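You operate a simulated robot arm through the tools that you are given. There is no shell and no other tool.

You run a simulated two-armed robot. Do the job below in one go: nothing can be reset, and whatever is moved stays where it is left.

Task
Zero the winder's counter, wind 80 cm onto the green spool, brake the winder and put the spool back.
Fine: seat the spool in the black holder; one press of the yellow button, then the red lever to FREE to crank; back on BRAKE so that the cord parts as you pull the spool away; leave the other spools alone.

It is judged by the outcome, as a careful person would: the job done as asked, and still so three seconds after it is handed in. It fails if anything else is knocked over, pushed out of place, dropped, spilled or broken.

Robot
Two 7-joint arms with fingered hands on one trunk that stands fixed in place. Base frame: the origin is at the foot of the trunk, x ahead of it, y to its left, z up; the work surface is at about z = 0.84. Readings come in m, rad, newtons and seconds.
The left shoulder is at [0.07, 0.142, 1.264], the right one opposite. With the tool pointing down near the work surface each hand reaches from about 0.1 to 0.76 m from the base axis, measured 20 degrees to its own side. Payload 3.6 kg a hand.
The tool frame of a hand sits at the grasp point between the pads (the TCP): z along the fingers, y along the line on which they close. The tips reach 0.025 m beyond it. Largest opening 0.088 m; the body of the gripper starts 0.029 m behind the TCP. The gripper is a hand of 5 fingers: y runs from the thumb to the fingers, the wrist lies at [-0.013, -0.097, -0.162] in the tool frame, and closing takes about 1.5 s.
Orientation is told as [roll, pitch, yaw] about the base's x, y, z axes, in that order, counted from this pose: with the fingers straight down and the wrist toward the robot, the tool's x, y and z point along [0, 1, 0], [1, 0, 0] and [0, 0, -1] of the base frame.

Tools
- The arms move only by the tool jog_arm. It takes "left_deltas", "right_deltas" or both (then of equal length, played together; a hand with none holds still); each is a list that holds one entry, the list of rows, each a list of 6 numbers: the shift along the tool's x, y, z in m, then the turn, a rotation vector about the tool's x, y, z in rad. In form: [[[tx, ty, tz, ax, ay, az], ...]]. A call has 1 to 20 rows; each row shifts and turns the commanded pose from where the row before left it, along the tool's axes as they then stand. "left_fingers" and "right_fingers" are, for a hand that has rows, the opening, from 0 (shut) to 1 (fully open), set as the call begins (left out, the last holds). Rows are played at 5 a second. More than 0.05 m and 0.15 rad between two rows, or a gripper value outside its range, and nothing of the call is played. Where a pose cannot be reached the arm comes as near as it can. A force on the tool above 40 N (or 10 N above the force at the start of the call, whichever is more), or a blocked arm, ends the call early, and 0.2 s more pass. The fingers move at their own pace (about 0.072 m/s each) and stop on an object; they squeeze with about 22 N. The grip force told is the motor's: it shows also when the fingers shut on nothing. Time passes only in rows, and 0.2 s behind the last, so rows that do not move let the fingers close. It gives the time, the measured TCP pose, the force on the tool (base axes), the opening and the grip force at its end, in the units of the frame above (readings bear some noise), with the torque about the TCP (base axes, N m) and any sound that the robot's microphone picked up.
- Cameras (640 x 400 px; columns grow to the right, rows downward): "scene" is now at [0.1336, 0.0319, 1.5024]; the picture's right is [0.43, -0.90, 0.00], its down [-0.53, -0.25, -0.81] and it looks along [0.73, 0.35, -0.59] (base axes); focal length 342 px, centre (320, 200). "left" rides on the left gripper at [-0.059, -0.079, -0.105] in its tool frame; the picture's right is [-0.73, -0.32, 0.61], its down [0.62, -0.68, 0.38] and it looks along [0.29, 0.66, 0.70] (tool axes); focal length 234 px, centre (320, 200). "right" rides on the right gripper at [0.059, -0.079, -0.105] in its tool frame; the picture's right is [-0.73, 0.32, -0.61], its down [-0.62, -0.68, 0.38] and it looks along [-0.29, 0.66, 0.70] (tool axes); focal length 234 px, centre (320, 200). There is no depth. A picture from a camera that has moved, and an enlarged one, comes with that camera's place and axes in the base frame and with its lens. The place of the scene camera against the robot may be out by one fixed shift of up to 0.018 m in any direction.
- camera(camera): a new picture of that camera. The clock stands still meanwhile.
- move_column(by): slides the trunk up (or, below 0, down) by that many m; the arms and the scene camera ride with it, the base frame stays. It gives what a move gives, with no picture.
- set_grasp(shape, hand): the hand has 5 fingers and takes this shape, open, in about a second: jaw (thumb against the fingers, like two jaws); tri (thumb and two fingers); tip (a fingertip pinch); poke (one finger out to press); point (the index stretched); flat (the hand flat); cup (the hand cupped); fist (a fist). The gripper value then closes the fingers along that shape, each until it touches; the sizes above hold for jaw. It gives what a move gives, with no picture.
- turn_head(pan, tilt): turns the head with the scene camera to pan (to the left, within 1.501 rad either way) and tilt (down, from -0.506 to 1.204), counted from straight ahead of the robot. It gives what a move gives.
- close_up(camera, box): a new picture of the part [left, top, right, bottom] of that camera's present view, enlarged. The clock stands still meanwhile.
- finish_job(): hands the job in; it is judged then, once.

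Nothing tells you positions but the pictures and the camera data. Unless the task says otherwise, let go and move clear before handing in.

The tools are called after "Request:" by a JSON object that holds its "fn" and its "kwargs". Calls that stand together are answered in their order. jog_arm: Moves the arms, as the interface text tells. Its arguments: {"type":"object","properties":{"left_deltas":{"type":"array","items":{"type":"array","items":{"type":"array","items":{"type":"number"}}}},"left_fingers":{"type":"number"},"right_deltas":{"type":"array","items":{"type":"array","items":{"type":"array","items":{"type":"number"}}}},"right_fingers":{"type":"number"}},"required":[]} The other tools are called the same way: move_column (by) slides the trunk up or down; set_grasp (shape, hand) gives the hand a shape; turn_head (pan, tilt) turns the head that bears the scene camera; camera (camera) takes a picture; close_up (camera, box) takes an enlarged picture of a part of a camera's view; finish_job () hands the job in.

At the start:

```text
time_s: 0.0
left_eef_pos: [0.3285, 0.4628, 1.2552]
left_orientation: [-0.001, 0.0, 0.0]
left_ft_force: [0.0, 1.2, -0.4]
left_wrist_torque: [0.01, 0.02, 0.01]
left_grip_width: 0.0877
left_gripper_force: 0.1
left_shape: jaw
right_eef_pos: [0.5132, 0.0258, 1.2901]
right_orientation: [0.0, 0.0, 0.0]
right_ft_force: [-0.2, 0.1, 0.2]
right_wrist_torque: [0.0, 0.01, 0.0]
right_grip_width: 0.0878
right_gripper_force: 0.1
right_shape: jaw
trunk travel left (down, up): [-0.8, 0.14]
head pan, tilt: [0.447, 0.625]
```

scene: 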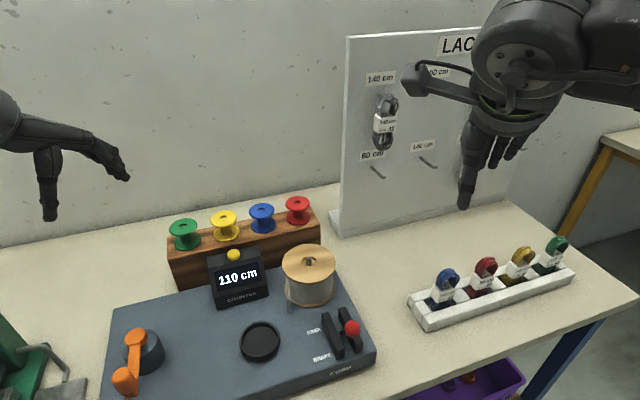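
right: 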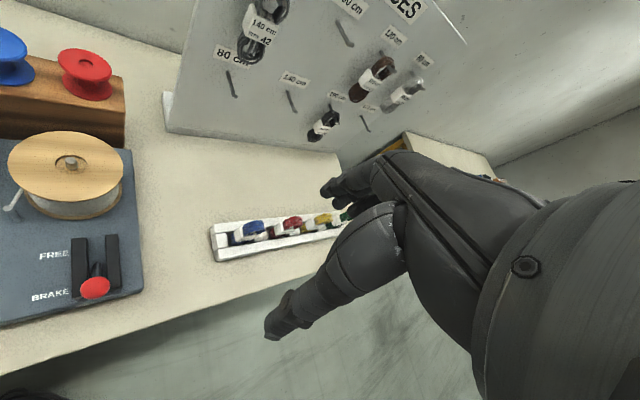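
left: 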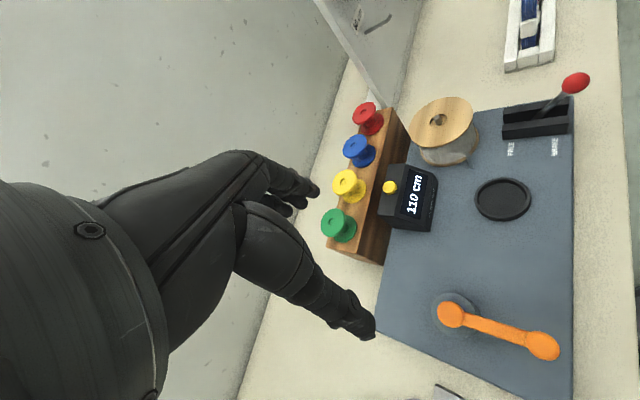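

I see a winder with a counter reading 110 cm, a yellow button on top, an orange crank at left, a black holder in the middle, and a red lever at right that looks to be at BRAKE. The green spool is at the left of the wooden rack, and I will look closer at all of these first.

Request:
{"fn": "close_up", "kwargs": {"camera": "scene", "box": [90, 180, 390, 400]}}

Request:
{"fn": "close_up", "kwargs": {"camera": "left", "box": [310, 60, 610, 400]}}

Request:
{"fn": "close_up", "kwargs": {"camera": "right", "box": [0, 20, 200, 340]}}

```text
1.82 times, centred on (240, 290) of scene
camera zoom: at [0.1336, 0.0319, 1.5024], right [0.43, -0.9, 0.0], down [-0.53, -0.25, -0.81], along [0.73, 0.35, -0.59], focal length 623 px, centre (466, 36)
```

zoom: 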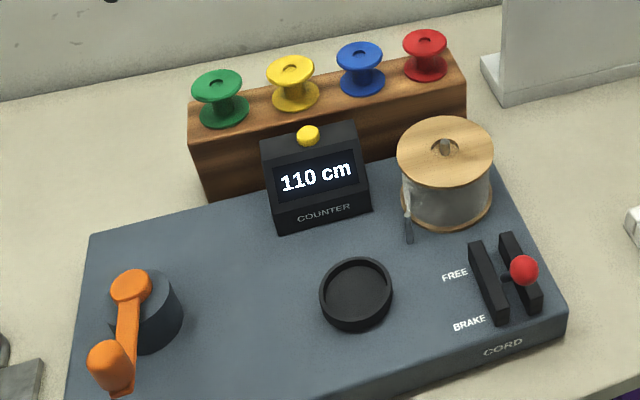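

```text
1.18 times, centred on (460, 230) of left
camera zoom: at [0.2492, 0.404, 1.3587], right [-0.32, -0.73, -0.61], down [-0.68, 0.62, -0.38], along [0.66, 0.29, -0.7], focal length 276 px, centre (155, 165)
```

zoom: 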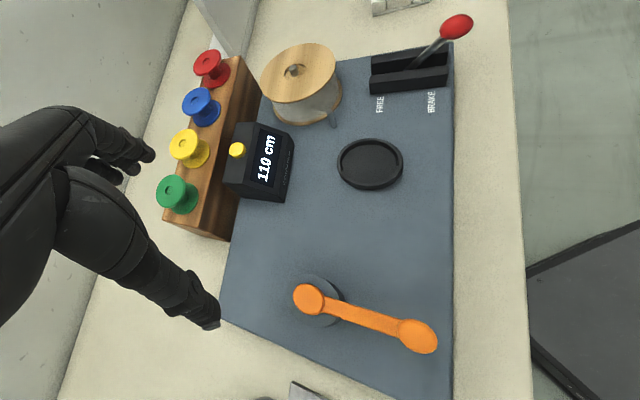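

```text
1.25 times, centred on (100, 180) of right
camera zoom: at [0.4343, 0.0854, 1.3944], right [0.32, -0.73, 0.61], down [-0.68, -0.62, -0.38], along [0.66, -0.29, -0.7], focal length 293 px, centre (595, 225)
```

zoom: 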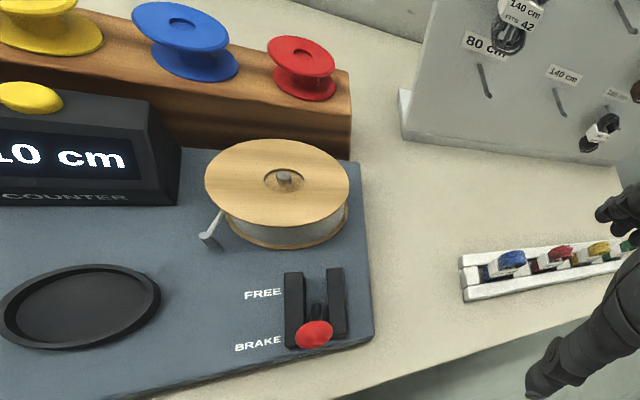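

The parts are visible but I need better positions. I'll aim the head at the winder and look more closely.

Request:
{"fn": "turn_head", "kwargs": {"pan": 0.7, "tilt": 0.85}}

Request:
{"fn": "camera", "kwargs": {"camera": "scene"}}

Request:
{"fn": "close_up", "kwargs": {"camera": "scene", "box": [140, 60, 340, 260]}}

Request:
{"fn": "close_up", "kwargs": {"camera": "scene", "box": [300, 60, 500, 260]}}

```text
time_s: 0.8
left_eef_pos: [0.3284, 0.4622, 1.2556]
left_orientation: [0.0, 0.0, 0.001]
left_ft_force: [-0.3, 0.3, 0.1]
left_wrist_torque: [-0.01, 0.0, 0.0]
left_grip_width: 0.0876
left_gripper_force: 0.1
left_shape: jaw
right_eef_pos: [0.5136, 0.0268, 1.2888]
right_orientation: [0.0, -0.002, 0.0]
right_ft_force: [0.0, 0.6, -0.2]
right_wrist_torque: [0.0, 0.0, -0.01]
right_grip_width: 0.0878
right_gripper_force: 0.1
right_shape: jaw
trunk travel left (down, up): [-0.8, 0.14]
head pan, tilt: [0.7, 0.85]
```

```text
taken
camera scene: at [0.1144, 0.0444, 1.4838], right [0.64, -0.77, 0.0], down [-0.57, -0.48, -0.66], along [0.51, 0.42, -0.75], focal length 342 px, centre (320, 200)
```

scene: 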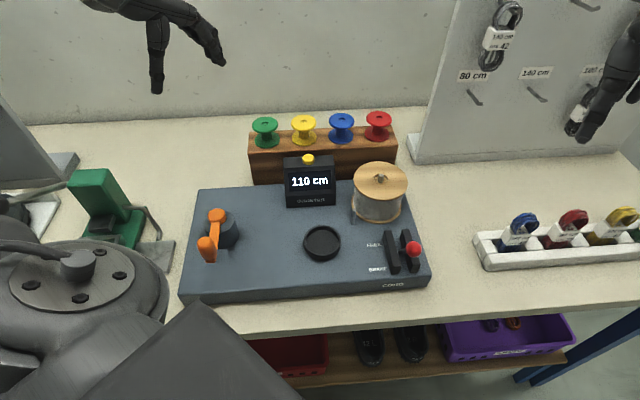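

```text
2.00 times, centred on (240, 160) of scene
camera zoom: at [0.1144, 0.0444, 1.4838], right [0.64, -0.77, 0.0], down [-0.57, -0.48, -0.66], along [0.51, 0.42, -0.75], focal length 685 px, centre (480, 280)
```

zoom: 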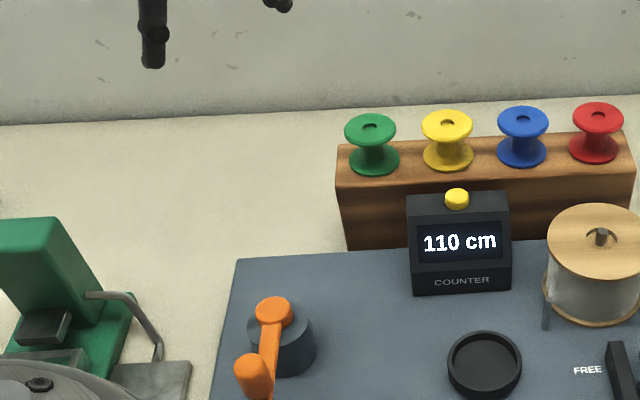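

```text
2.00 times, centred on (400, 160) of scene
camera zoom: at [0.1144, 0.0444, 1.4838], right [0.64, -0.77, 0.0], down [-0.57, -0.48, -0.66], along [0.51, 0.42, -0.75], focal length 685 px, centre (160, 280)
```

zoom: 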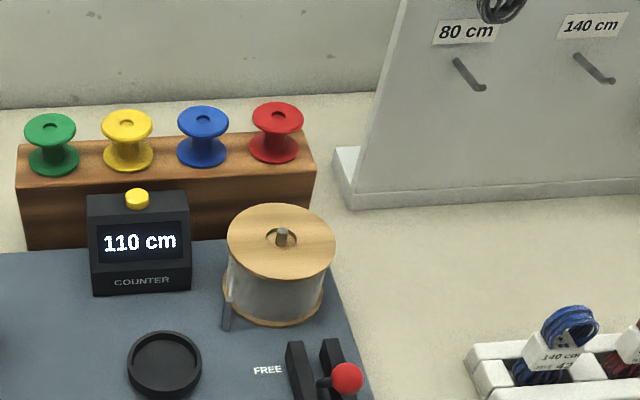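

The table is turned about 45° to me: the crank hub is near (0.30, 0.46), holder near (0.41, 0.295), green spool near (0.49, 0.51), lever knob near (0.46, 0.13). I turn the left hand 45° to line up with the winder, and look again.

Request:
{"fn": "jog_arm", "kwargs": {"left_deltas": [[[0, 0, 0, 0, 0, -0.131], [0, 0, 0, 0, 0, -0.131], [0, 0, 0, 0, 0, -0.131], [0, 0, 0, 0, 0, -0.131], [0, 0, 0, 0, 0, -0.131], [0, 0, 0, 0, 0, -0.131], [0, 0, 0, 0, 0, 0]]], "right_deltas": [[[0, 0, 0, 0, 0, -0.131], [0, 0, 0, 0, 0, -0.131], [0, 0, 0, 0, 0, -0.131], [0, 0, 0, 0, 0, -0.131], [0, 0, 0, 0, 0, -0.131], [0, 0, 0, 0, 0, -0.131], [0, 0, 0, 0, 0, 0]]]}}

Request:
{"fn": "camera", "kwargs": {"camera": "left"}}

Request:
{"fn": "camera", "kwargs": {"camera": "right"}}

Request:
{"fn": "camera", "kwargs": {"camera": "scene"}}

```text
time_s: 2.4
left_eef_pos: [0.3286, 0.4625, 1.2548]
left_orientation: [-0.001, 0.001, 0.786]
left_ft_force: [0.0, -0.5, -0.5]
left_wrist_torque: [-0.03, -0.01, 0.03]
left_grip_width: 0.0879
left_gripper_force: 0.0
left_shape: jaw
right_eef_pos: [0.5127, 0.0282, 1.2903]
right_orientation: [0.001, -0.001, 0.786]
right_ft_force: [0.2, -0.3, 0.0]
right_wrist_torque: [-0.01, 0.0, -0.02]
right_grip_width: 0.0878
right_gripper_force: 0.1
right_shape: jaw
trunk travel left (down, up): [-0.8, 0.14]
head pan, tilt: [0.7, 0.85]
```

```text
taken
camera left: at [0.314, 0.3654, 1.3587], right [0.29, -0.74, -0.61], down [-0.92, -0.04, -0.38], along [0.26, 0.67, -0.7], focal length 234 px, centre (320, 200)
```

left: 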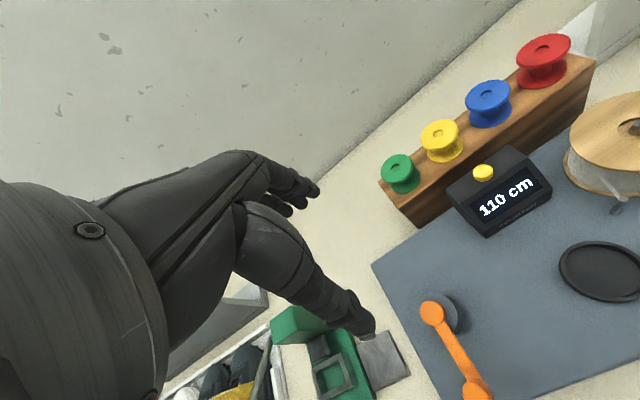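

```text
taken
camera right: at [0.4156, 0.0123, 1.3945], right [0.74, -0.28, 0.61], down [-0.04, -0.92, -0.38], along [0.67, 0.26, -0.7], focal length 234 px, centre (320, 200)
```

right: 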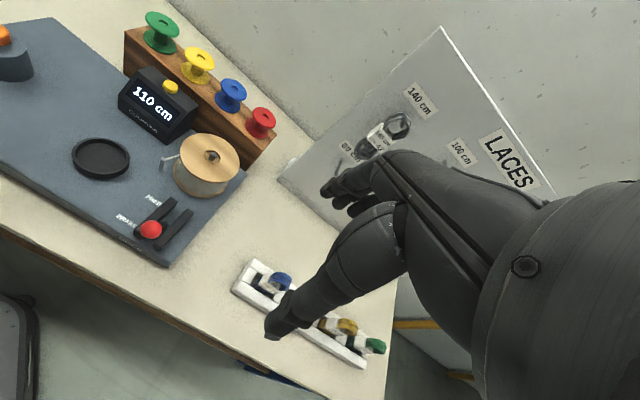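

```text
taken
camera scene: at [0.114, 0.0446, 1.4837], right [0.64, -0.76, 0.0], down [-0.57, -0.48, -0.66], along [0.51, 0.42, -0.75], focal length 342 px, centre (320, 200)
```

scene: 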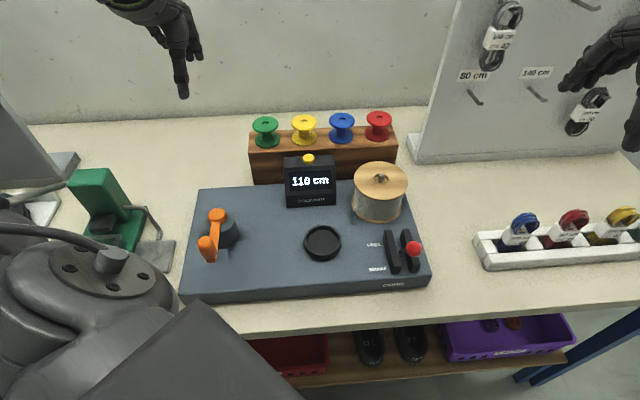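

The spool rack's geometry is now clear; I bring the left hand above the green spool and look.

Request:
{"fn": "jog_arm", "kwargs": {"left_deltas": [[[-0.0153, 0.0304, 0.02, 0, 0, 0], [-0.0153, 0.0304, 0.02, 0, 0, 0], [-0.0153, 0.0304, 0.02, 0, 0, 0], [-0.0153, 0.0304, 0.02, 0, 0, 0], [-0.0153, 0.0304, 0.02, 0, 0, 0], [0, 0, 0, 0, 0, 0]]]}}

Request:
{"fn": "camera", "kwargs": {"camera": "left"}}

Request:
{"fn": "close_up", "kwargs": {"camera": "scene", "box": [200, 20, 400, 145]}}

```text
time_s: 3.8
left_eef_pos: [0.4885, 0.5158, 1.1562]
left_orientation: [-0.002, -0.001, 0.787]
left_ft_force: [-0.6, 0.0, 0.1]
left_wrist_torque: [0.0, 0.0, -0.02]
left_grip_width: 0.088
left_gripper_force: 0.1
left_shape: jaw
right_eef_pos: [0.512, 0.0258, 1.29]
right_orientation: [-0.001, 0.0, 0.786]
right_ft_force: [-0.2, 0.1, -0.8]
right_wrist_torque: [0.0, -0.02, 0.03]
right_grip_width: 0.0876
right_gripper_force: 0.1
right_shape: jaw
trunk travel left (down, up): [-0.8, 0.14]
head pan, tilt: [0.7, 0.85]
```

```text
taken
camera left: at [0.4743, 0.4185, 1.2595], right [0.29, -0.74, -0.61], down [-0.92, -0.04, -0.39], along [0.26, 0.67, -0.7], focal length 234 px, centre (320, 200)
```

left: 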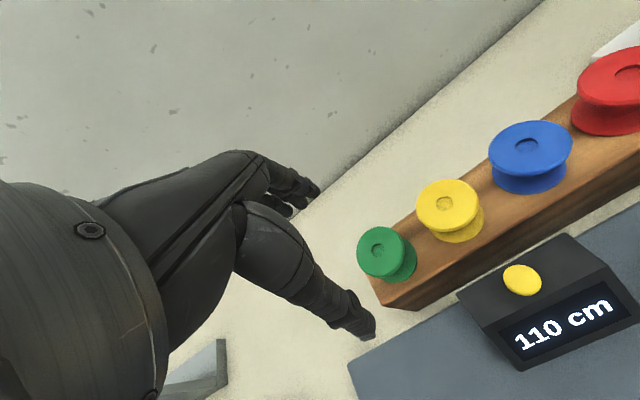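

```text
3.20 times, centred on (300, 82) of scene
camera zoom: at [0.1135, 0.044, 1.4838], right [0.64, -0.77, 0.0], down [-0.57, -0.48, -0.66], along [0.51, 0.43, -0.75], focal length 1096 px, centre (384, 576)
```

zoom: 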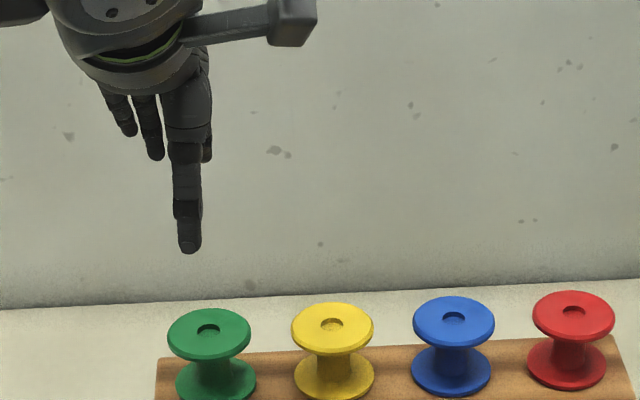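

The green spool stands at the rack's free end with the hand's spare fingers on the empty side, which is good. I take close-ups to refine its centre.

Request:
{"fn": "close_up", "kwargs": {"camera": "left", "box": [320, 190, 480, 320]}}

Request:
{"fn": "close_up", "kwargs": {"camera": "right", "box": [100, 0, 300, 125]}}

Request:
{"fn": "close_up", "kwargs": {"camera": "right", "box": [50, 100, 250, 280]}}

```text
3.08 times, centred on (400, 255) of left
camera zoom: at [0.4743, 0.4185, 1.2595], right [0.29, -0.74, -0.61], down [-0.92, -0.04, -0.39], along [0.26, 0.67, -0.7], focal length 720 px, centre (74, 31)
```

zoom: 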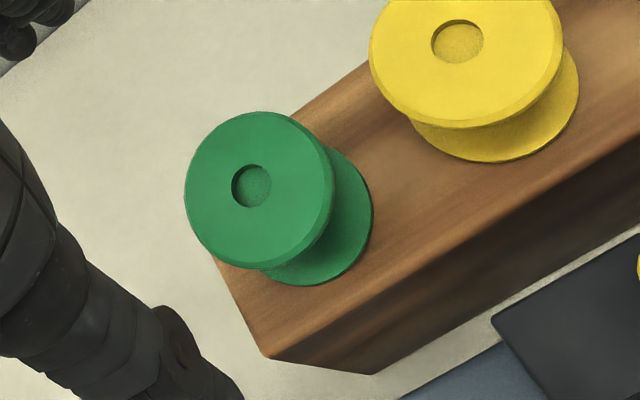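

```text
3.20 times, centred on (200, 62) of right
camera zoom: at [0.415, 0.0118, 1.3947], right [0.74, -0.28, 0.61], down [-0.04, -0.92, -0.38], along [0.67, 0.26, -0.7], focal length 749 px, centre (704, 640)
```

zoom: 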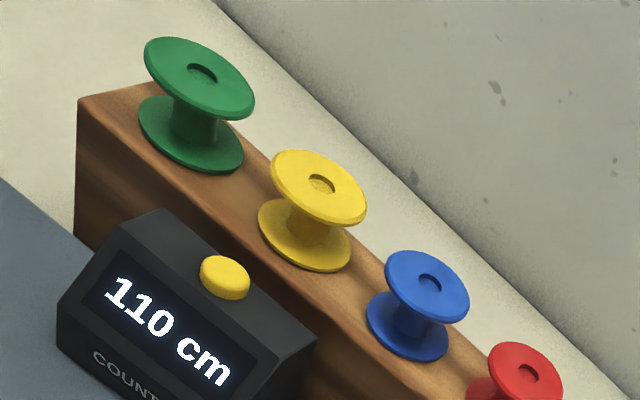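

```text
2.22 times, centred on (150, 190) of right
camera zoom: at [0.415, 0.0118, 1.3947], right [0.74, -0.28, 0.61], down [-0.04, -0.92, -0.38], along [0.67, 0.26, -0.7], focal length 520 px, centre (698, 222)
```

zoom: 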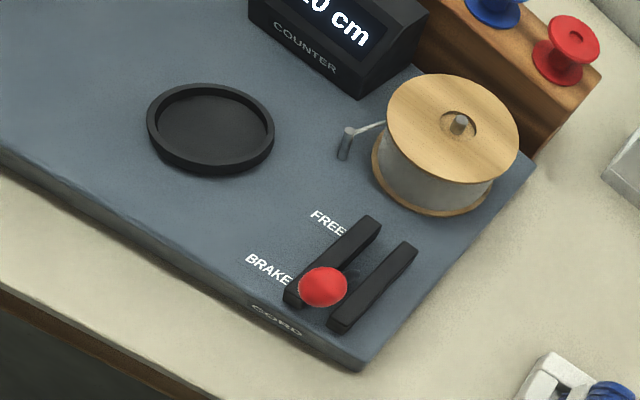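

The spool looks about 5 cm across and 4.4 cm tall with its top near z = 1.025. I come nearer above it and check again.

Request:
{"fn": "jog_arm", "kwargs": {"left_deltas": [[[0, 0.013, 0.02, 0, 0, 0], [0, 0.013, 0.02, 0, 0, 0], [0, 0, 0.02, 0, 0, 0], [0, 0, 0, 0, 0, 0]]]}}

Request:
{"fn": "camera", "kwargs": {"camera": "left"}}

Request:
{"fn": "close_up", "kwargs": {"camera": "scene", "box": [200, 20, 400, 145]}}

Request:
{"fn": "close_up", "kwargs": {"camera": "right", "box": [50, 0, 250, 125]}}

```text
time_s: 4.8
left_eef_pos: [0.5088, 0.5344, 1.0957]
left_orientation: [0.0, 0.001, 0.784]
left_ft_force: [-0.2, -0.2, -0.3]
left_wrist_torque: [-0.01, -0.02, 0.04]
left_grip_width: 0.088
left_gripper_force: 0.0
left_shape: jaw
right_eef_pos: [0.5132, 0.0263, 1.2898]
right_orientation: [0.001, 0.0, 0.787]
right_ft_force: [0.1, -0.4, 0.6]
right_wrist_torque: [0.01, -0.02, -0.01]
right_grip_width: 0.0879
right_gripper_force: 0.1
right_shape: jaw
trunk travel left (down, up): [-0.8, 0.14]
head pan, tilt: [0.7, 0.85]
```

```text
taken
camera left: at [0.4943, 0.4365, 1.1987], right [0.28, -0.74, -0.61], down [-0.92, -0.04, -0.38], along [0.26, 0.67, -0.7], focal length 234 px, centre (320, 200)
```

left: 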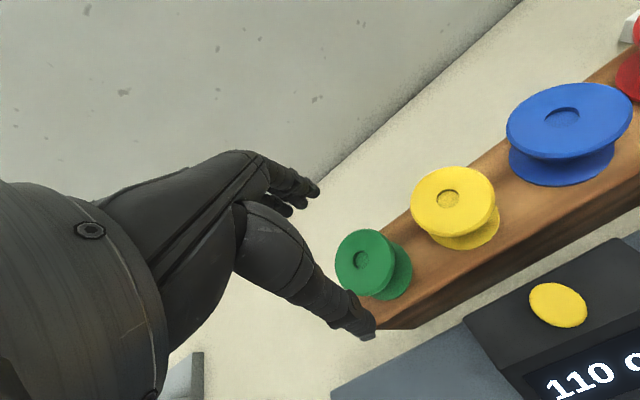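

```text
3.20 times, centred on (300, 82) of scene
camera zoom: at [0.1145, 0.0442, 1.4837], right [0.64, -0.76, 0.0], down [-0.57, -0.48, -0.66], along [0.5, 0.43, -0.75], focal length 1096 px, centre (384, 576)
```

zoom: 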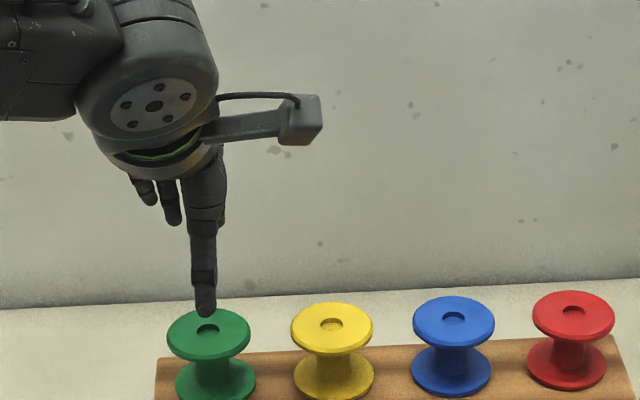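

```text
3.20 times, centred on (150, 62) of right
camera zoom: at [0.4159, 0.0121, 1.3944], right [0.74, -0.28, 0.61], down [-0.04, -0.92, -0.38], along [0.67, 0.26, -0.7], focal length 749 px, centre (864, 640)
```

zoom: 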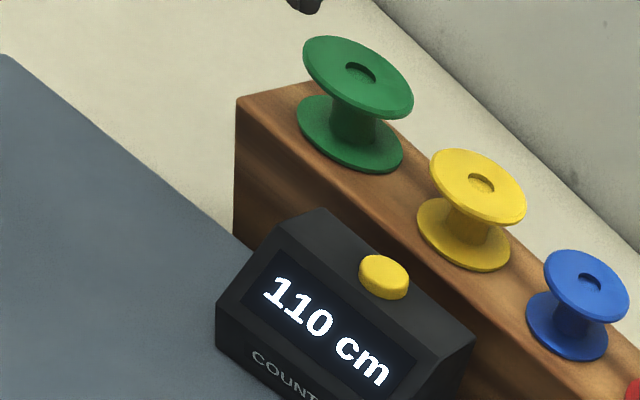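

Estimates agree: spool top centre is about (0.508, 0.539, 1.018). I lower halfway with a small shift and check that the fingers straddle the spool.

Request:
{"fn": "jog_arm", "kwargs": {"left_deltas": [[[0.002, 0.003, 0.02, 0, 0, 0], [0, 0, 0.02, 0, 0, 0], [0, 0, 0.008, 0, 0, 0], [0, 0, 0, 0, 0, 0]]]}}

Request:
{"fn": "close_up", "kwargs": {"camera": "left", "box": [260, 150, 460, 350]}}

Request:
{"fn": "close_up", "kwargs": {"camera": "scene", "box": [220, 80, 340, 160]}}

Request:
{"fn": "close_up", "kwargs": {"camera": "right", "box": [80, 0, 240, 100]}}

```text
time_s: 5.8
left_eef_pos: [0.5092, 0.5377, 1.0476]
left_orientation: [-0.002, -0.001, 0.785]
left_ft_force: [-0.5, 0.2, 0.3]
left_wrist_torque: [0.0, 0.0, 0.03]
left_grip_width: 0.0875
left_gripper_force: 0.0
left_shape: jaw
right_eef_pos: [0.5138, 0.0267, 1.2895]
right_orientation: [0.0, 0.0, 0.786]
right_ft_force: [0.1, 0.8, -0.7]
right_wrist_torque: [-0.03, -0.01, 0.01]
right_grip_width: 0.0877
right_gripper_force: 0.1
right_shape: jaw
trunk travel left (down, up): [-0.8, 0.14]
head pan, tilt: [0.7, 0.85]
```

```text
2.00 times, centred on (360, 250) of left
camera zoom: at [0.4954, 0.4409, 1.1504], right [0.29, -0.74, -0.61], down [-0.92, -0.04, -0.38], along [0.26, 0.67, -0.7], focal length 468 px, centre (240, 100)
```

zoom: 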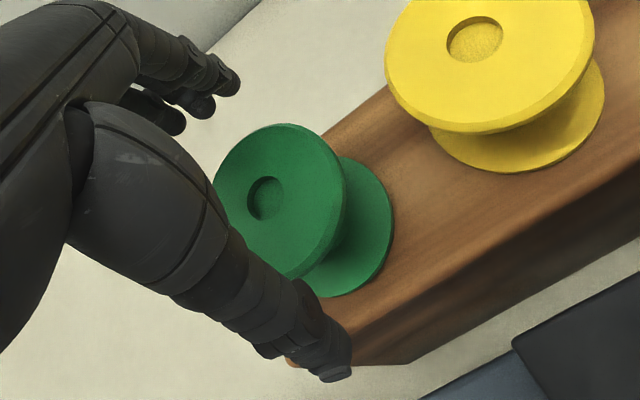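

```text
5.00 times, centred on (280, 120) of scene
camera zoom: at [0.1144, 0.0445, 1.4837], right [0.64, -0.76, 0.0], down [-0.57, -0.48, -0.66], along [0.5, 0.42, -0.75], focal length 1712 px, centre (520, 600)
```

zoom: 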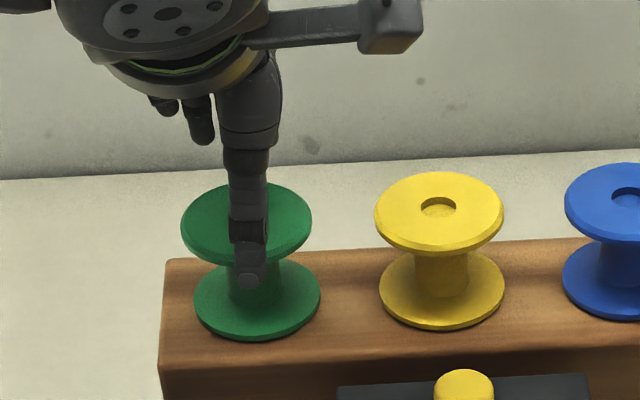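

```text
4.00 times, centred on (160, 50) of right
camera zoom: at [0.4159, 0.0123, 1.3944], right [0.74, -0.28, 0.61], down [-0.04, -0.92, -0.38], along [0.67, 0.26, -0.7], focal length 937 px, centre (960, 800)
```

zoom: 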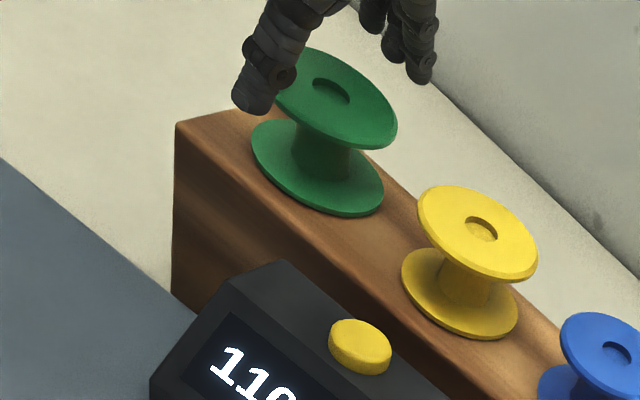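

The spool is centred between thumb and fingers. I lower the last 3 cm and close.

Request:
{"fn": "jog_arm", "kwargs": {"left_deltas": [[[0, 0, 0.015, 0, 0, 0], [0, 0, 0.016, 0, 0, 0], [0, 0, 0, 0, 0, 0]]]}}

Request:
{"fn": "close_up", "kwargs": {"camera": "scene", "box": [220, 80, 340, 160]}}

Request:
{"fn": "close_up", "kwargs": {"camera": "right", "box": [80, 0, 240, 100]}}

Request:
{"fn": "close_up", "kwargs": {"camera": "left", "box": [220, 130, 460, 330]}}

```text
time_s: 6.6
left_eef_pos: [0.51, 0.5381, 1.0151]
left_orientation: [-0.001, -0.001, 0.785]
left_ft_force: [0.0, -0.3, -0.7]
left_wrist_torque: [-0.02, 0.02, 0.0]
left_grip_width: 0.0876
left_gripper_force: 0.0
left_shape: jaw
right_eef_pos: [0.5129, 0.0258, 1.2901]
right_orientation: [-0.002, 0.001, 0.788]
right_ft_force: [-0.5, 0.4, 0.9]
right_wrist_torque: [-0.01, 0.02, 0.01]
right_grip_width: 0.0879
right_gripper_force: 0.0
right_shape: jaw
trunk travel left (down, up): [-0.8, 0.14]
head pan, tilt: [0.7, 0.85]
```

```text
5.00 times, centred on (280, 120) of scene
camera zoom: at [0.1142, 0.0443, 1.4837], right [0.64, -0.76, 0.0], down [-0.57, -0.48, -0.66], along [0.5, 0.43, -0.75], focal length 1712 px, centre (520, 600)
```

zoom: 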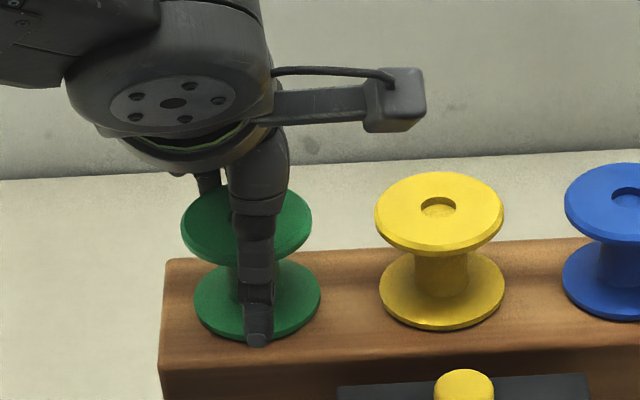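

```text
4.00 times, centred on (160, 50) of right
camera zoom: at [0.4157, 0.0122, 1.3945], right [0.74, -0.28, 0.61], down [-0.04, -0.92, -0.38], along [0.67, 0.26, -0.7], focal length 937 px, centre (960, 800)
```

zoom: 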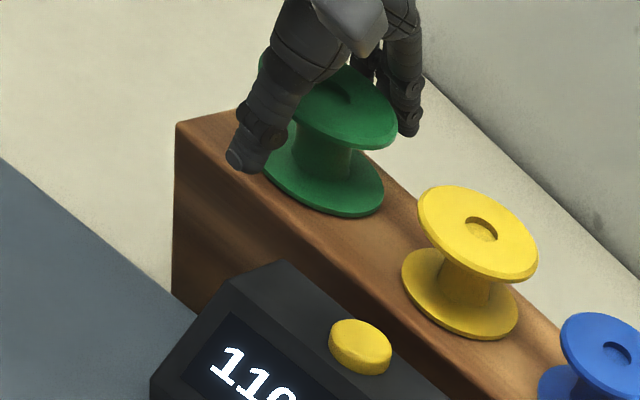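

```text
2.00 times, centred on (340, 230) of left
camera zoom: at [0.495, 0.4408, 1.1191], right [0.29, -0.74, -0.61], down [-0.92, -0.04, -0.38], along [0.26, 0.67, -0.7], focal length 468 px, centre (280, 140)
```

zoom: 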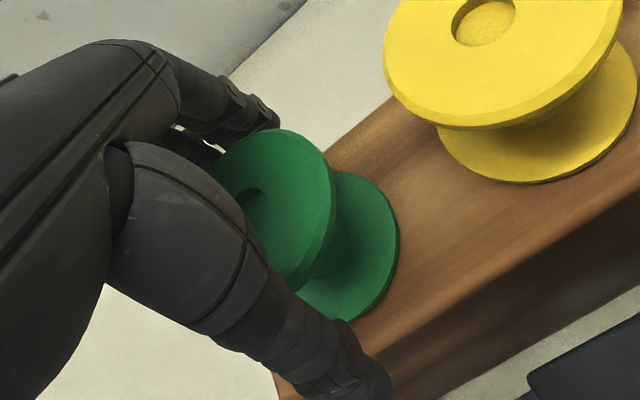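

The fingers straddle the spool; I raise by 4 mm so the tips will clear the holder's rim later, then close.

Request:
{"fn": "jog_arm", "kwargs": {"left_deltas": [[[0, 0, -0.004, 0, 0, 0], [0, 0, 0, 0, 0, 0]]]}}

Request:
{"fn": "jog_arm", "kwargs": {"left_deltas": [[[0, 0, 0, 0, 0, 0], [0, 0, 0, 0, 0, 0], [0, 0, 0, 0, 0, 0], [0, 0, 0, 0, 0, 0], [0, 0, 0, 0, 0, 0], [0, 0, 0, 0, 0, 0], [0, 0, 0, 0, 0, 0], [0, 0, 0, 0, 0, 0]]], "left_fingers": 0}}

Request:
{"fn": "close_up", "kwargs": {"camera": "scene", "box": [220, 80, 340, 160]}}

Request:
{"fn": "close_up", "kwargs": {"camera": "right", "box": [80, 0, 240, 100]}}

Request:
{"fn": "close_up", "kwargs": {"camera": "left", "box": [220, 130, 460, 330]}}

```text
time_s: 7.2
left_eef_pos: [0.5096, 0.5385, 1.0207]
left_orientation: [0.001, 0.001, 0.785]
left_ft_force: [-0.7, 0.2, -0.3]
left_wrist_torque: [0.03, -0.01, 0.01]
left_grip_width: 0.0878
left_gripper_force: 0.1
left_shape: jaw
right_eef_pos: [0.5124, 0.0267, 1.2894]
right_orientation: [0.001, -0.001, 0.787]
right_ft_force: [0.8, 0.2, 0.3]
right_wrist_torque: [-0.02, -0.03, 0.02]
right_grip_width: 0.0876
right_gripper_force: 0.1
right_shape: jaw
trunk travel left (down, up): [-0.8, 0.14]
head pan, tilt: [0.7, 0.85]
```

```text
time_s: 9.0
left_eef_pos: [0.5094, 0.5394, 1.0192]
left_orientation: [0.001, -0.001, 0.786]
left_ft_force: [-0.2, 0.2, 0.0]
left_wrist_torque: [0.03, -0.01, 0.0]
left_grip_width: 0.0503
left_gripper_force: 22.1
left_shape: jaw
right_eef_pos: [0.5137, 0.0271, 1.2903]
right_orientation: [0.0, 0.0, 0.786]
right_ft_force: [0.2, 0.7, 0.2]
right_wrist_torque: [-0.04, -0.02, 0.0]
right_grip_width: 0.0876
right_gripper_force: 0.1
right_shape: jaw
trunk travel left (down, up): [-0.8, 0.14]
head pan, tilt: [0.7, 0.85]
```

```text
5.00 times, centred on (280, 120) of scene
camera zoom: at [0.1146, 0.0445, 1.4837], right [0.64, -0.76, 0.0], down [-0.57, -0.48, -0.66], along [0.5, 0.42, -0.75], focal length 1712 px, centre (520, 600)
```

zoom: 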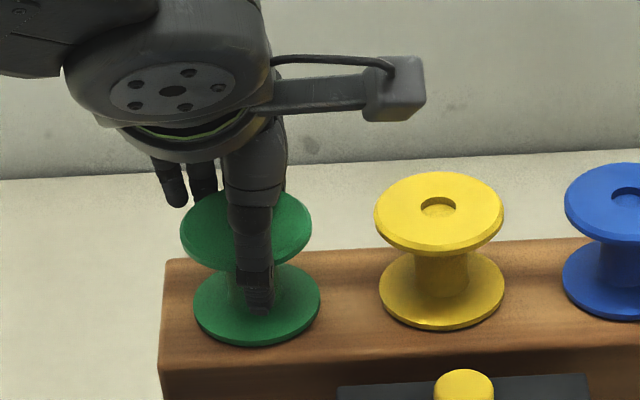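

```text
4.00 times, centred on (160, 50) of right
camera zoom: at [0.416, 0.0124, 1.3944], right [0.74, -0.28, 0.61], down [-0.04, -0.92, -0.38], along [0.67, 0.26, -0.7], focal length 937 px, centre (960, 800)
```

zoom: 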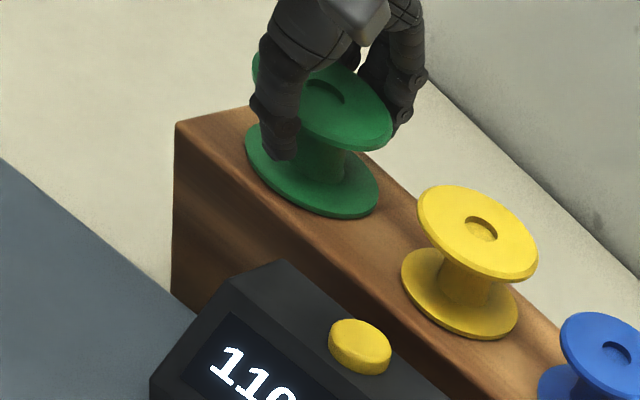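

```text
2.00 times, centred on (340, 230) of left
camera zoom: at [0.4953, 0.4409, 1.1234], right [0.29, -0.74, -0.61], down [-0.92, -0.04, -0.38], along [0.26, 0.67, -0.7], focal length 468 px, centre (280, 140)
```

zoom: 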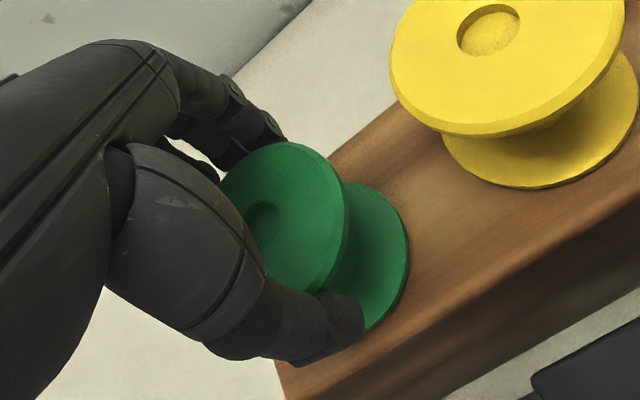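

Gripped at 50 mm. I lift straight up and check the spool and the rack underneath.

Request:
{"fn": "jog_arm", "kwargs": {"left_deltas": [[[0, 0, -0.02, 0, 0, 0], [0, 0, -0.03, 0, 0, 0], [0, 0, -0.03, 0, 0, 0], [0, 0, 0, 0, 0, 0]]]}}

Request:
{"fn": "close_up", "kwargs": {"camera": "scene", "box": [200, 20, 360, 150]}}

Request:
{"fn": "camera", "kwargs": {"camera": "left"}}

Request:
{"fn": "close_up", "kwargs": {"camera": "right", "box": [60, 0, 260, 125]}}

```text
time_s: 10.0
left_eef_pos: [0.5085, 0.538, 1.1005]
left_orientation: [0.0, -0.001, 0.785]
left_ft_force: [0.1, -0.2, -0.7]
left_wrist_torque: [0.04, 0.02, 0.0]
left_grip_width: 0.0502
left_gripper_force: 21.9
left_shape: jaw
right_eef_pos: [0.5136, 0.0268, 1.2899]
right_orientation: [0.001, 0.0, 0.786]
right_ft_force: [-0.1, 0.1, -0.4]
right_wrist_torque: [-0.03, -0.01, 0.01]
right_grip_width: 0.0879
right_gripper_force: 0.0
right_shape: jaw
trunk travel left (down, up): [-0.8, 0.14]
head pan, tilt: [0.7, 0.85]
```

```text
3.08 times, centred on (280, 85) of scene
camera zoom: at [0.1148, 0.0447, 1.4837], right [0.64, -0.76, 0.0], down [-0.57, -0.48, -0.66], along [0.5, 0.42, -0.75], focal length 1054 px, centre (443, 554)
```

zoom: 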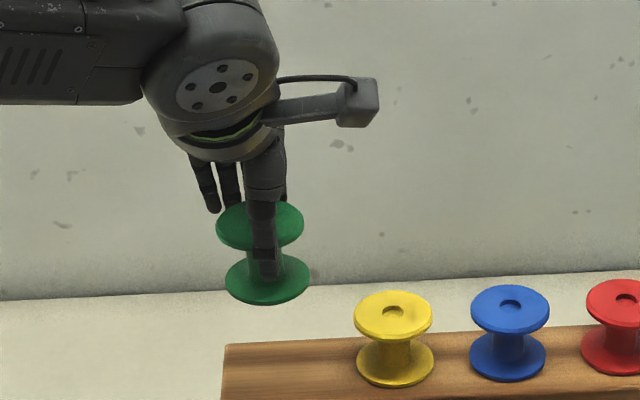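

```text
taken
camera left: at [0.4948, 0.44, 1.2041], right [0.28, -0.74, -0.61], down [-0.92, -0.04, -0.38], along [0.26, 0.67, -0.7], focal length 234 px, centre (320, 200)
```

left: 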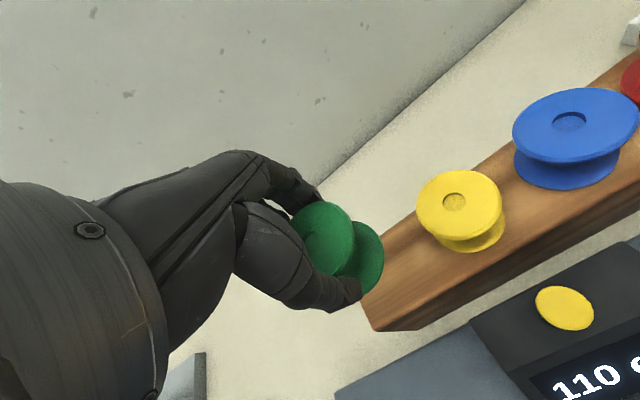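

```text
3.20 times, centred on (160, 62) of right
camera zoom: at [0.4163, 0.0126, 1.3943], right [0.74, -0.28, 0.61], down [-0.04, -0.92, -0.38], along [0.67, 0.26, -0.7], focal length 749 px, centre (832, 640)
```

zoom: 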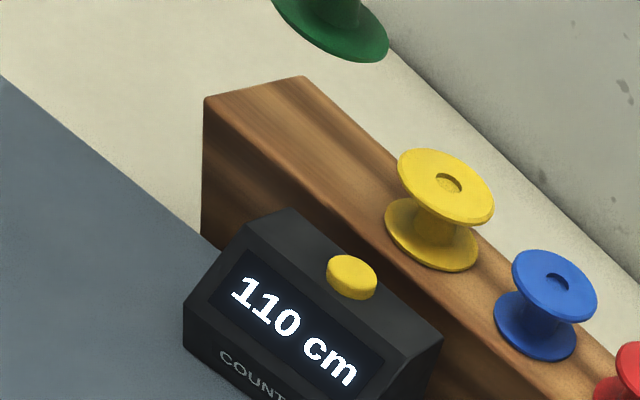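

The rack top is flat with no peg. I carry the spool high to above the black holder, which I place at about (0.409, 0.297) with its rim near z = 0.908.

Request:
{"fn": "jog_arm", "kwargs": {"left_deltas": [[[-0.0167, -0.0402, 0, 0, 0, 0], [-0.0167, -0.0402, 0, 0, 0, 0], [-0.0167, -0.0402, 0, 0, 0, 0], [-0.0167, -0.0402, 0, 0, 0, 0], [-0.0167, -0.0402, 0, 0, 0, 0], [-0.0167, -0.0402, 0, 0, 0, 0], [0, 0, 0, 0, 0, 0]]]}}

Request:
{"fn": "camera", "kwargs": {"camera": "scene"}}

Request:
{"fn": "camera", "kwargs": {"camera": "left"}}

Request:
{"fn": "close_up", "kwargs": {"camera": "right", "box": [0, 0, 320, 200]}}

```text
time_s: 11.6
left_eef_pos: [0.4096, 0.2976, 1.1]
left_orientation: [0.0, 0.0, 0.787]
left_ft_force: [-0.2, -1.0, -0.2]
left_wrist_torque: [-0.02, 0.0, 0.02]
left_grip_width: 0.05
left_gripper_force: 22.4
left_shape: jaw
right_eef_pos: [0.5134, 0.0271, 1.29]
right_orientation: [0.0, 0.0, 0.789]
right_ft_force: [0.6, 0.2, -0.5]
right_wrist_torque: [0.01, 0.03, -0.03]
right_grip_width: 0.0878
right_gripper_force: 0.1
right_shape: jaw
trunk travel left (down, up): [-0.8, 0.14]
head pan, tilt: [0.7, 0.85]
```

```text
taken
camera scene: at [0.1142, 0.0452, 1.4837], right [0.64, -0.76, 0.0], down [-0.57, -0.48, -0.66], along [0.5, 0.42, -0.75], focal length 342 px, centre (320, 200)
```

scene: 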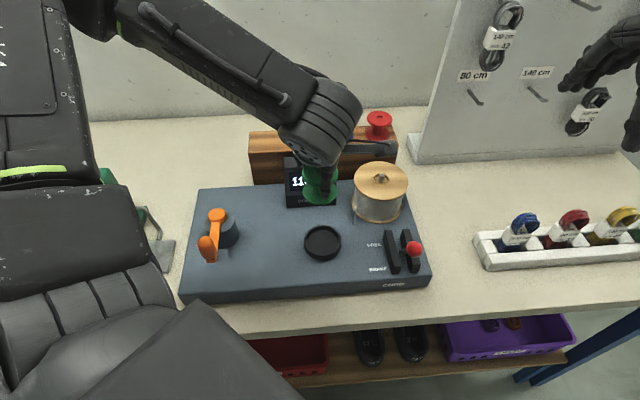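

```text
taken
camera left: at [0.3951, 0.1997, 1.2027], right [0.29, -0.74, -0.61], down [-0.92, -0.04, -0.38], along [0.26, 0.67, -0.7], focal length 234 px, centre (320, 200)
```

left: 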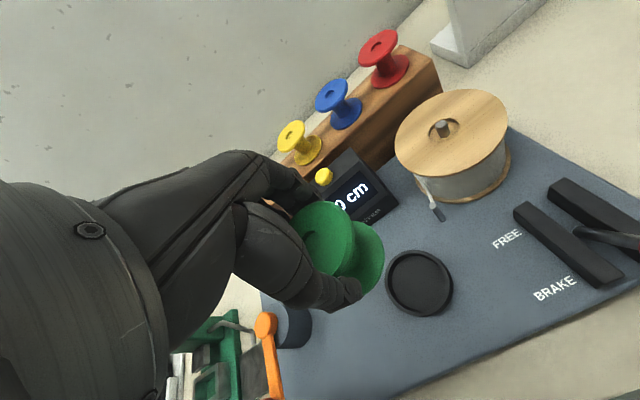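

```text
2.00 times, centred on (160, 100) of right
camera zoom: at [0.4157, 0.013, 1.3944], right [0.74, -0.28, 0.61], down [-0.04, -0.92, -0.38], along [0.67, 0.26, -0.7], focal length 468 px, centre (640, 400)
```

zoom: 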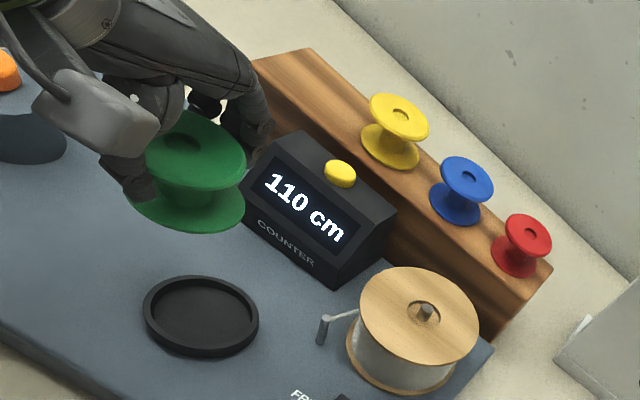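

The spool is over the holder; the cup is roomy (about 6.5 cm inside). I lower partway and compare the spool's base against the cup.

Request:
{"fn": "jog_arm", "kwargs": {"left_deltas": [[[-0.0025, -0.002, 0.03, 0, 0, 0], [0, 0, 0.03, 0, 0, 0], [0, 0, 0.03, 0, 0, 0], [0, 0, 0, 0, 0, 0]]]}}

Request:
{"fn": "close_up", "kwargs": {"camera": "scene", "box": [240, 140, 440, 290]}}

Request:
{"fn": "camera", "kwargs": {"camera": "left"}}

Request:
{"fn": "close_up", "kwargs": {"camera": "right", "box": [0, 50, 240, 220]}}

```text
time_s: 12.6
left_eef_pos: [0.4093, 0.2936, 1.0106]
left_orientation: [0.001, 0.0, 0.786]
left_ft_force: [0.0, 0.4, -0.7]
left_wrist_torque: [-0.02, -0.03, 0.01]
left_grip_width: 0.0498
left_gripper_force: 21.9
left_shape: jaw
right_eef_pos: [0.5129, 0.026, 1.2904]
right_orientation: [0.0, 0.003, 0.787]
right_ft_force: [-0.5, 0.1, 0.8]
right_wrist_torque: [-0.02, -0.01, -0.01]
right_grip_width: 0.0877
right_gripper_force: 0.1
right_shape: jaw
trunk travel left (down, up): [-0.8, 0.14]
head pan, tilt: [0.7, 0.85]
```

```text
2.67 times, centred on (340, 215) of scene
camera zoom: at [0.1144, 0.0439, 1.4837], right [0.64, -0.76, 0.0], down [-0.57, -0.48, -0.66], along [0.5, 0.43, -0.75], focal length 913 px, centre (267, 160)
```

zoom: 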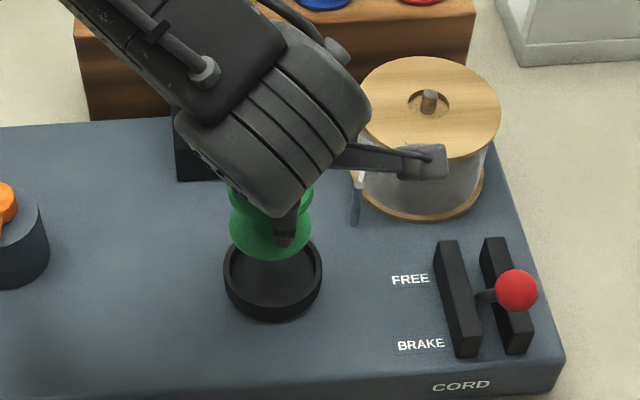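

```text
taken
camera left: at [0.3961, 0.196, 1.1132], right [0.29, -0.74, -0.61], down [-0.92, -0.04, -0.38], along [0.26, 0.67, -0.7], focal length 234 px, centre (320, 200)
```

left: 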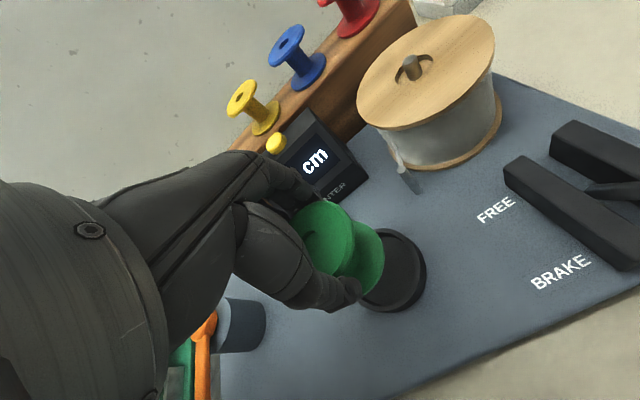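

```text
2.35 times, centred on (120, 135) of right
camera zoom: at [0.4159, 0.0118, 1.3944], right [0.74, -0.28, 0.61], down [-0.04, -0.92, -0.38], along [0.67, 0.26, -0.7], focal length 551 px, centre (791, 353)
```

zoom: 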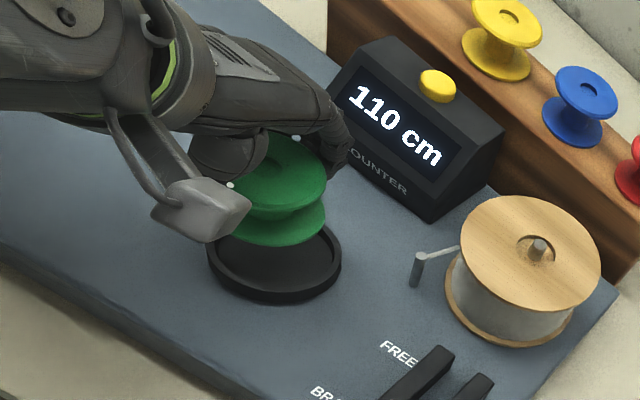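

The base lines up with the cup within a couple of millimetres in both views. I lower the spool to just above the cup floor.

Request:
{"fn": "jog_arm", "kwargs": {"left_deltas": [[[0, 0, 0.02, 0, 0, 0], [0, 0, 0.02, 0, 0, 0], [0, 0, 0.01, 0, 0, 0], [0, 0, 0, 0, 0, 0]]]}}

Request:
{"fn": "close_up", "kwargs": {"camera": "scene", "box": [240, 140, 440, 290]}}

Request:
{"fn": "close_up", "kwargs": {"camera": "left", "box": [260, 160, 460, 340]}}

Request:
{"fn": "close_up", "kwargs": {"camera": "right", "box": [40, 90, 200, 200]}}

```text
time_s: 13.6
left_eef_pos: [0.4105, 0.2935, 0.9601]
left_orientation: [0.002, 0.001, 0.784]
left_ft_force: [-0.5, -0.5, -0.9]
left_wrist_torque: [-0.01, 0.03, 0.02]
left_grip_width: 0.0499
left_gripper_force: 22.0
left_shape: jaw
right_eef_pos: [0.5138, 0.0256, 1.2887]
right_orientation: [0.0, 0.0, 0.787]
right_ft_force: [-0.1, 0.3, 0.1]
right_wrist_torque: [-0.02, 0.03, -0.02]
right_grip_width: 0.0875
right_gripper_force: 0.1
right_shape: jaw
trunk travel left (down, up): [-0.8, 0.14]
head pan, tilt: [0.7, 0.85]
```

```text
2.67 times, centred on (340, 215) of scene
camera zoom: at [0.1146, 0.0444, 1.4837], right [0.64, -0.76, 0.0], down [-0.57, -0.48, -0.66], along [0.5, 0.43, -0.75], focal length 913 px, centre (267, 160)
```

zoom: 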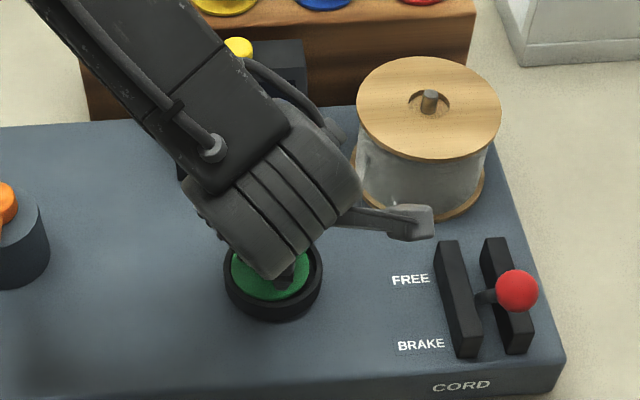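

```text
2.22 times, centred on (360, 250) of left
camera zoom: at [0.3959, 0.1963, 1.0636], right [0.29, -0.74, -0.61], down [-0.92, -0.04, -0.38], along [0.26, 0.67, -0.7], focal length 520 px, centre (231, 89)
```

zoom: 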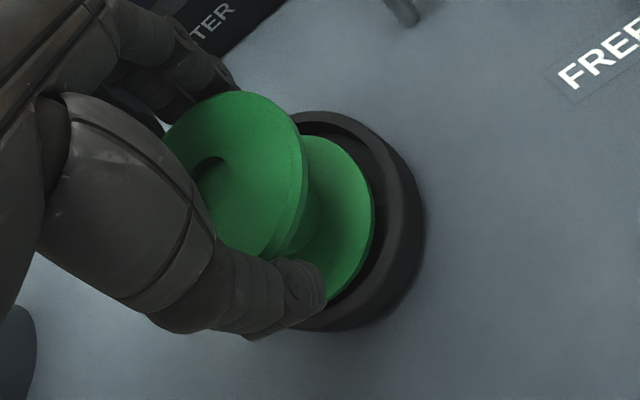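

```text
3.64 times, centred on (120, 145) of right
camera zoom: at [0.416, 0.0123, 1.3944], right [0.74, -0.28, 0.61], down [-0.04, -0.92, -0.38], along [0.67, 0.26, -0.7], focal length 852 px, centre (1047, 400)
```

zoom: 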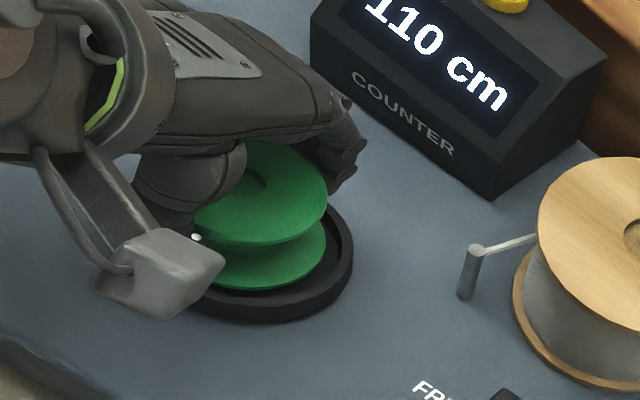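

The spool's base is inside the rim. I lower in small steps until it touches the cup floor.

Request:
{"fn": "jog_arm", "kwargs": {"left_deltas": [[[0, 0, 0.004, 0, 0, 0], [0, 0, 0.003, 0, 0, 0], [0, 0, 0, 0, 0, 0]]]}}

Request:
{"fn": "jog_arm", "kwargs": {"left_deltas": [[[0, 0, 0.002, 0, 0, 0], [0, 0, 0.002, 0, 0, 0], [0, 0, 0, 0, 0, 0]]]}}

Request:
{"fn": "close_up", "kwargs": {"camera": "scene", "box": [280, 180, 380, 260]}}

Request:
{"fn": "close_up", "kwargs": {"camera": "left", "box": [260, 160, 460, 340]}}

Request:
{"fn": "close_up", "kwargs": {"camera": "right", "box": [40, 90, 200, 200]}}

```text
time_s: 14.4
left_eef_pos: [0.4083, 0.2932, 0.9551]
left_orientation: [-0.002, 0.0, 0.785]
left_ft_force: [0.8, -0.7, -1.1]
left_wrist_torque: [0.02, 0.0, -0.03]
left_grip_width: 0.0499
left_gripper_force: 21.9
left_shape: jaw
right_eef_pos: [0.5143, 0.0267, 1.289]
right_orientation: [0.002, -0.001, 0.786]
right_ft_force: [0.1, -0.1, -0.8]
right_wrist_torque: [0.03, 0.01, 0.04]
right_grip_width: 0.088
right_gripper_force: 0.1
right_shape: jaw
trunk travel left (down, up): [-0.8, 0.14]
head pan, tilt: [0.7, 0.85]
```

```text
time_s: 15.2
left_eef_pos: [0.4095, 0.2939, 0.95]
left_orientation: [-0.002, -0.004, 0.785]
left_ft_force: [2.2, 2.9, 13.6]
left_wrist_torque: [0.1, -0.08, -0.03]
left_grip_width: 0.0497
left_gripper_force: 21.3
left_shape: jaw
right_eef_pos: [0.5119, 0.0266, 1.2901]
right_orientation: [0.0, 0.0, 0.788]
right_ft_force: [-0.6, 0.5, 0.7]
right_wrist_torque: [0.0, -0.02, 0.0]
right_grip_width: 0.0875
right_gripper_force: 0.0
right_shape: jaw
trunk travel left (down, up): [-0.8, 0.14]
head pan, tilt: [0.7, 0.85]
```

```text
5.00 times, centred on (330, 220) of scene
camera zoom: at [0.1134, 0.0438, 1.484], right [0.64, -0.76, 0.0], down [-0.57, -0.48, -0.66], along [0.51, 0.43, -0.75], focal length 1712 px, centre (270, 100)
```

zoom: 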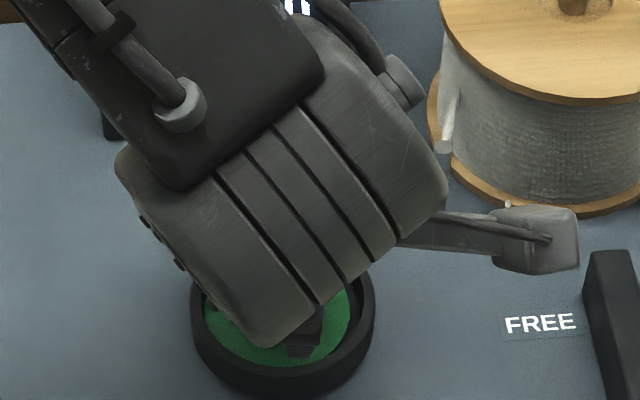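

```text
2.22 times, centred on (360, 250) of left
camera zoom: at [0.3951, 0.1957, 1.0537], right [0.29, -0.74, -0.61], down [-0.92, -0.04, -0.39], along [0.26, 0.67, -0.69], focal length 520 px, centre (231, 89)
```

zoom: 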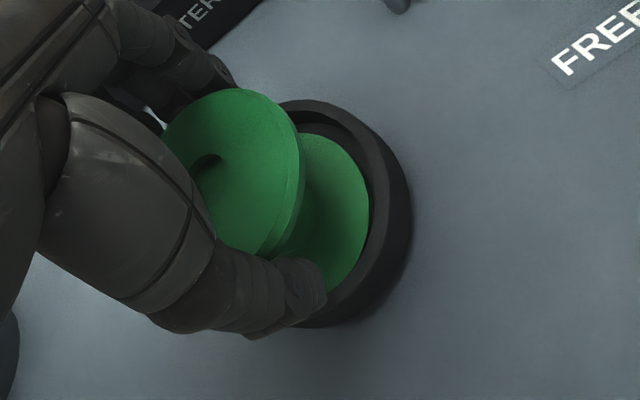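

```text
3.64 times, centred on (120, 145) of right
camera zoom: at [0.4149, 0.0117, 1.3949], right [0.74, -0.28, 0.61], down [-0.04, -0.92, -0.38], along [0.67, 0.26, -0.7], focal length 852 px, centre (1047, 400)
```

zoom: 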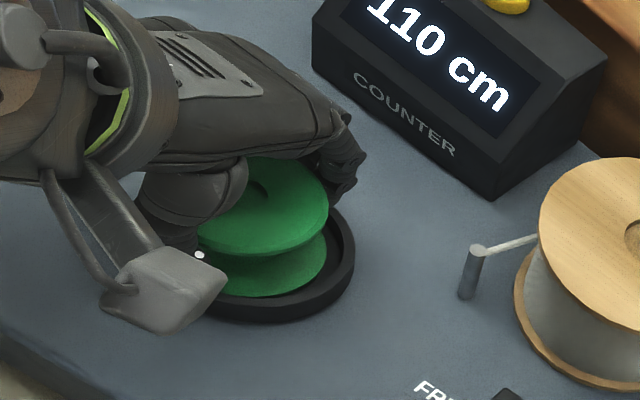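

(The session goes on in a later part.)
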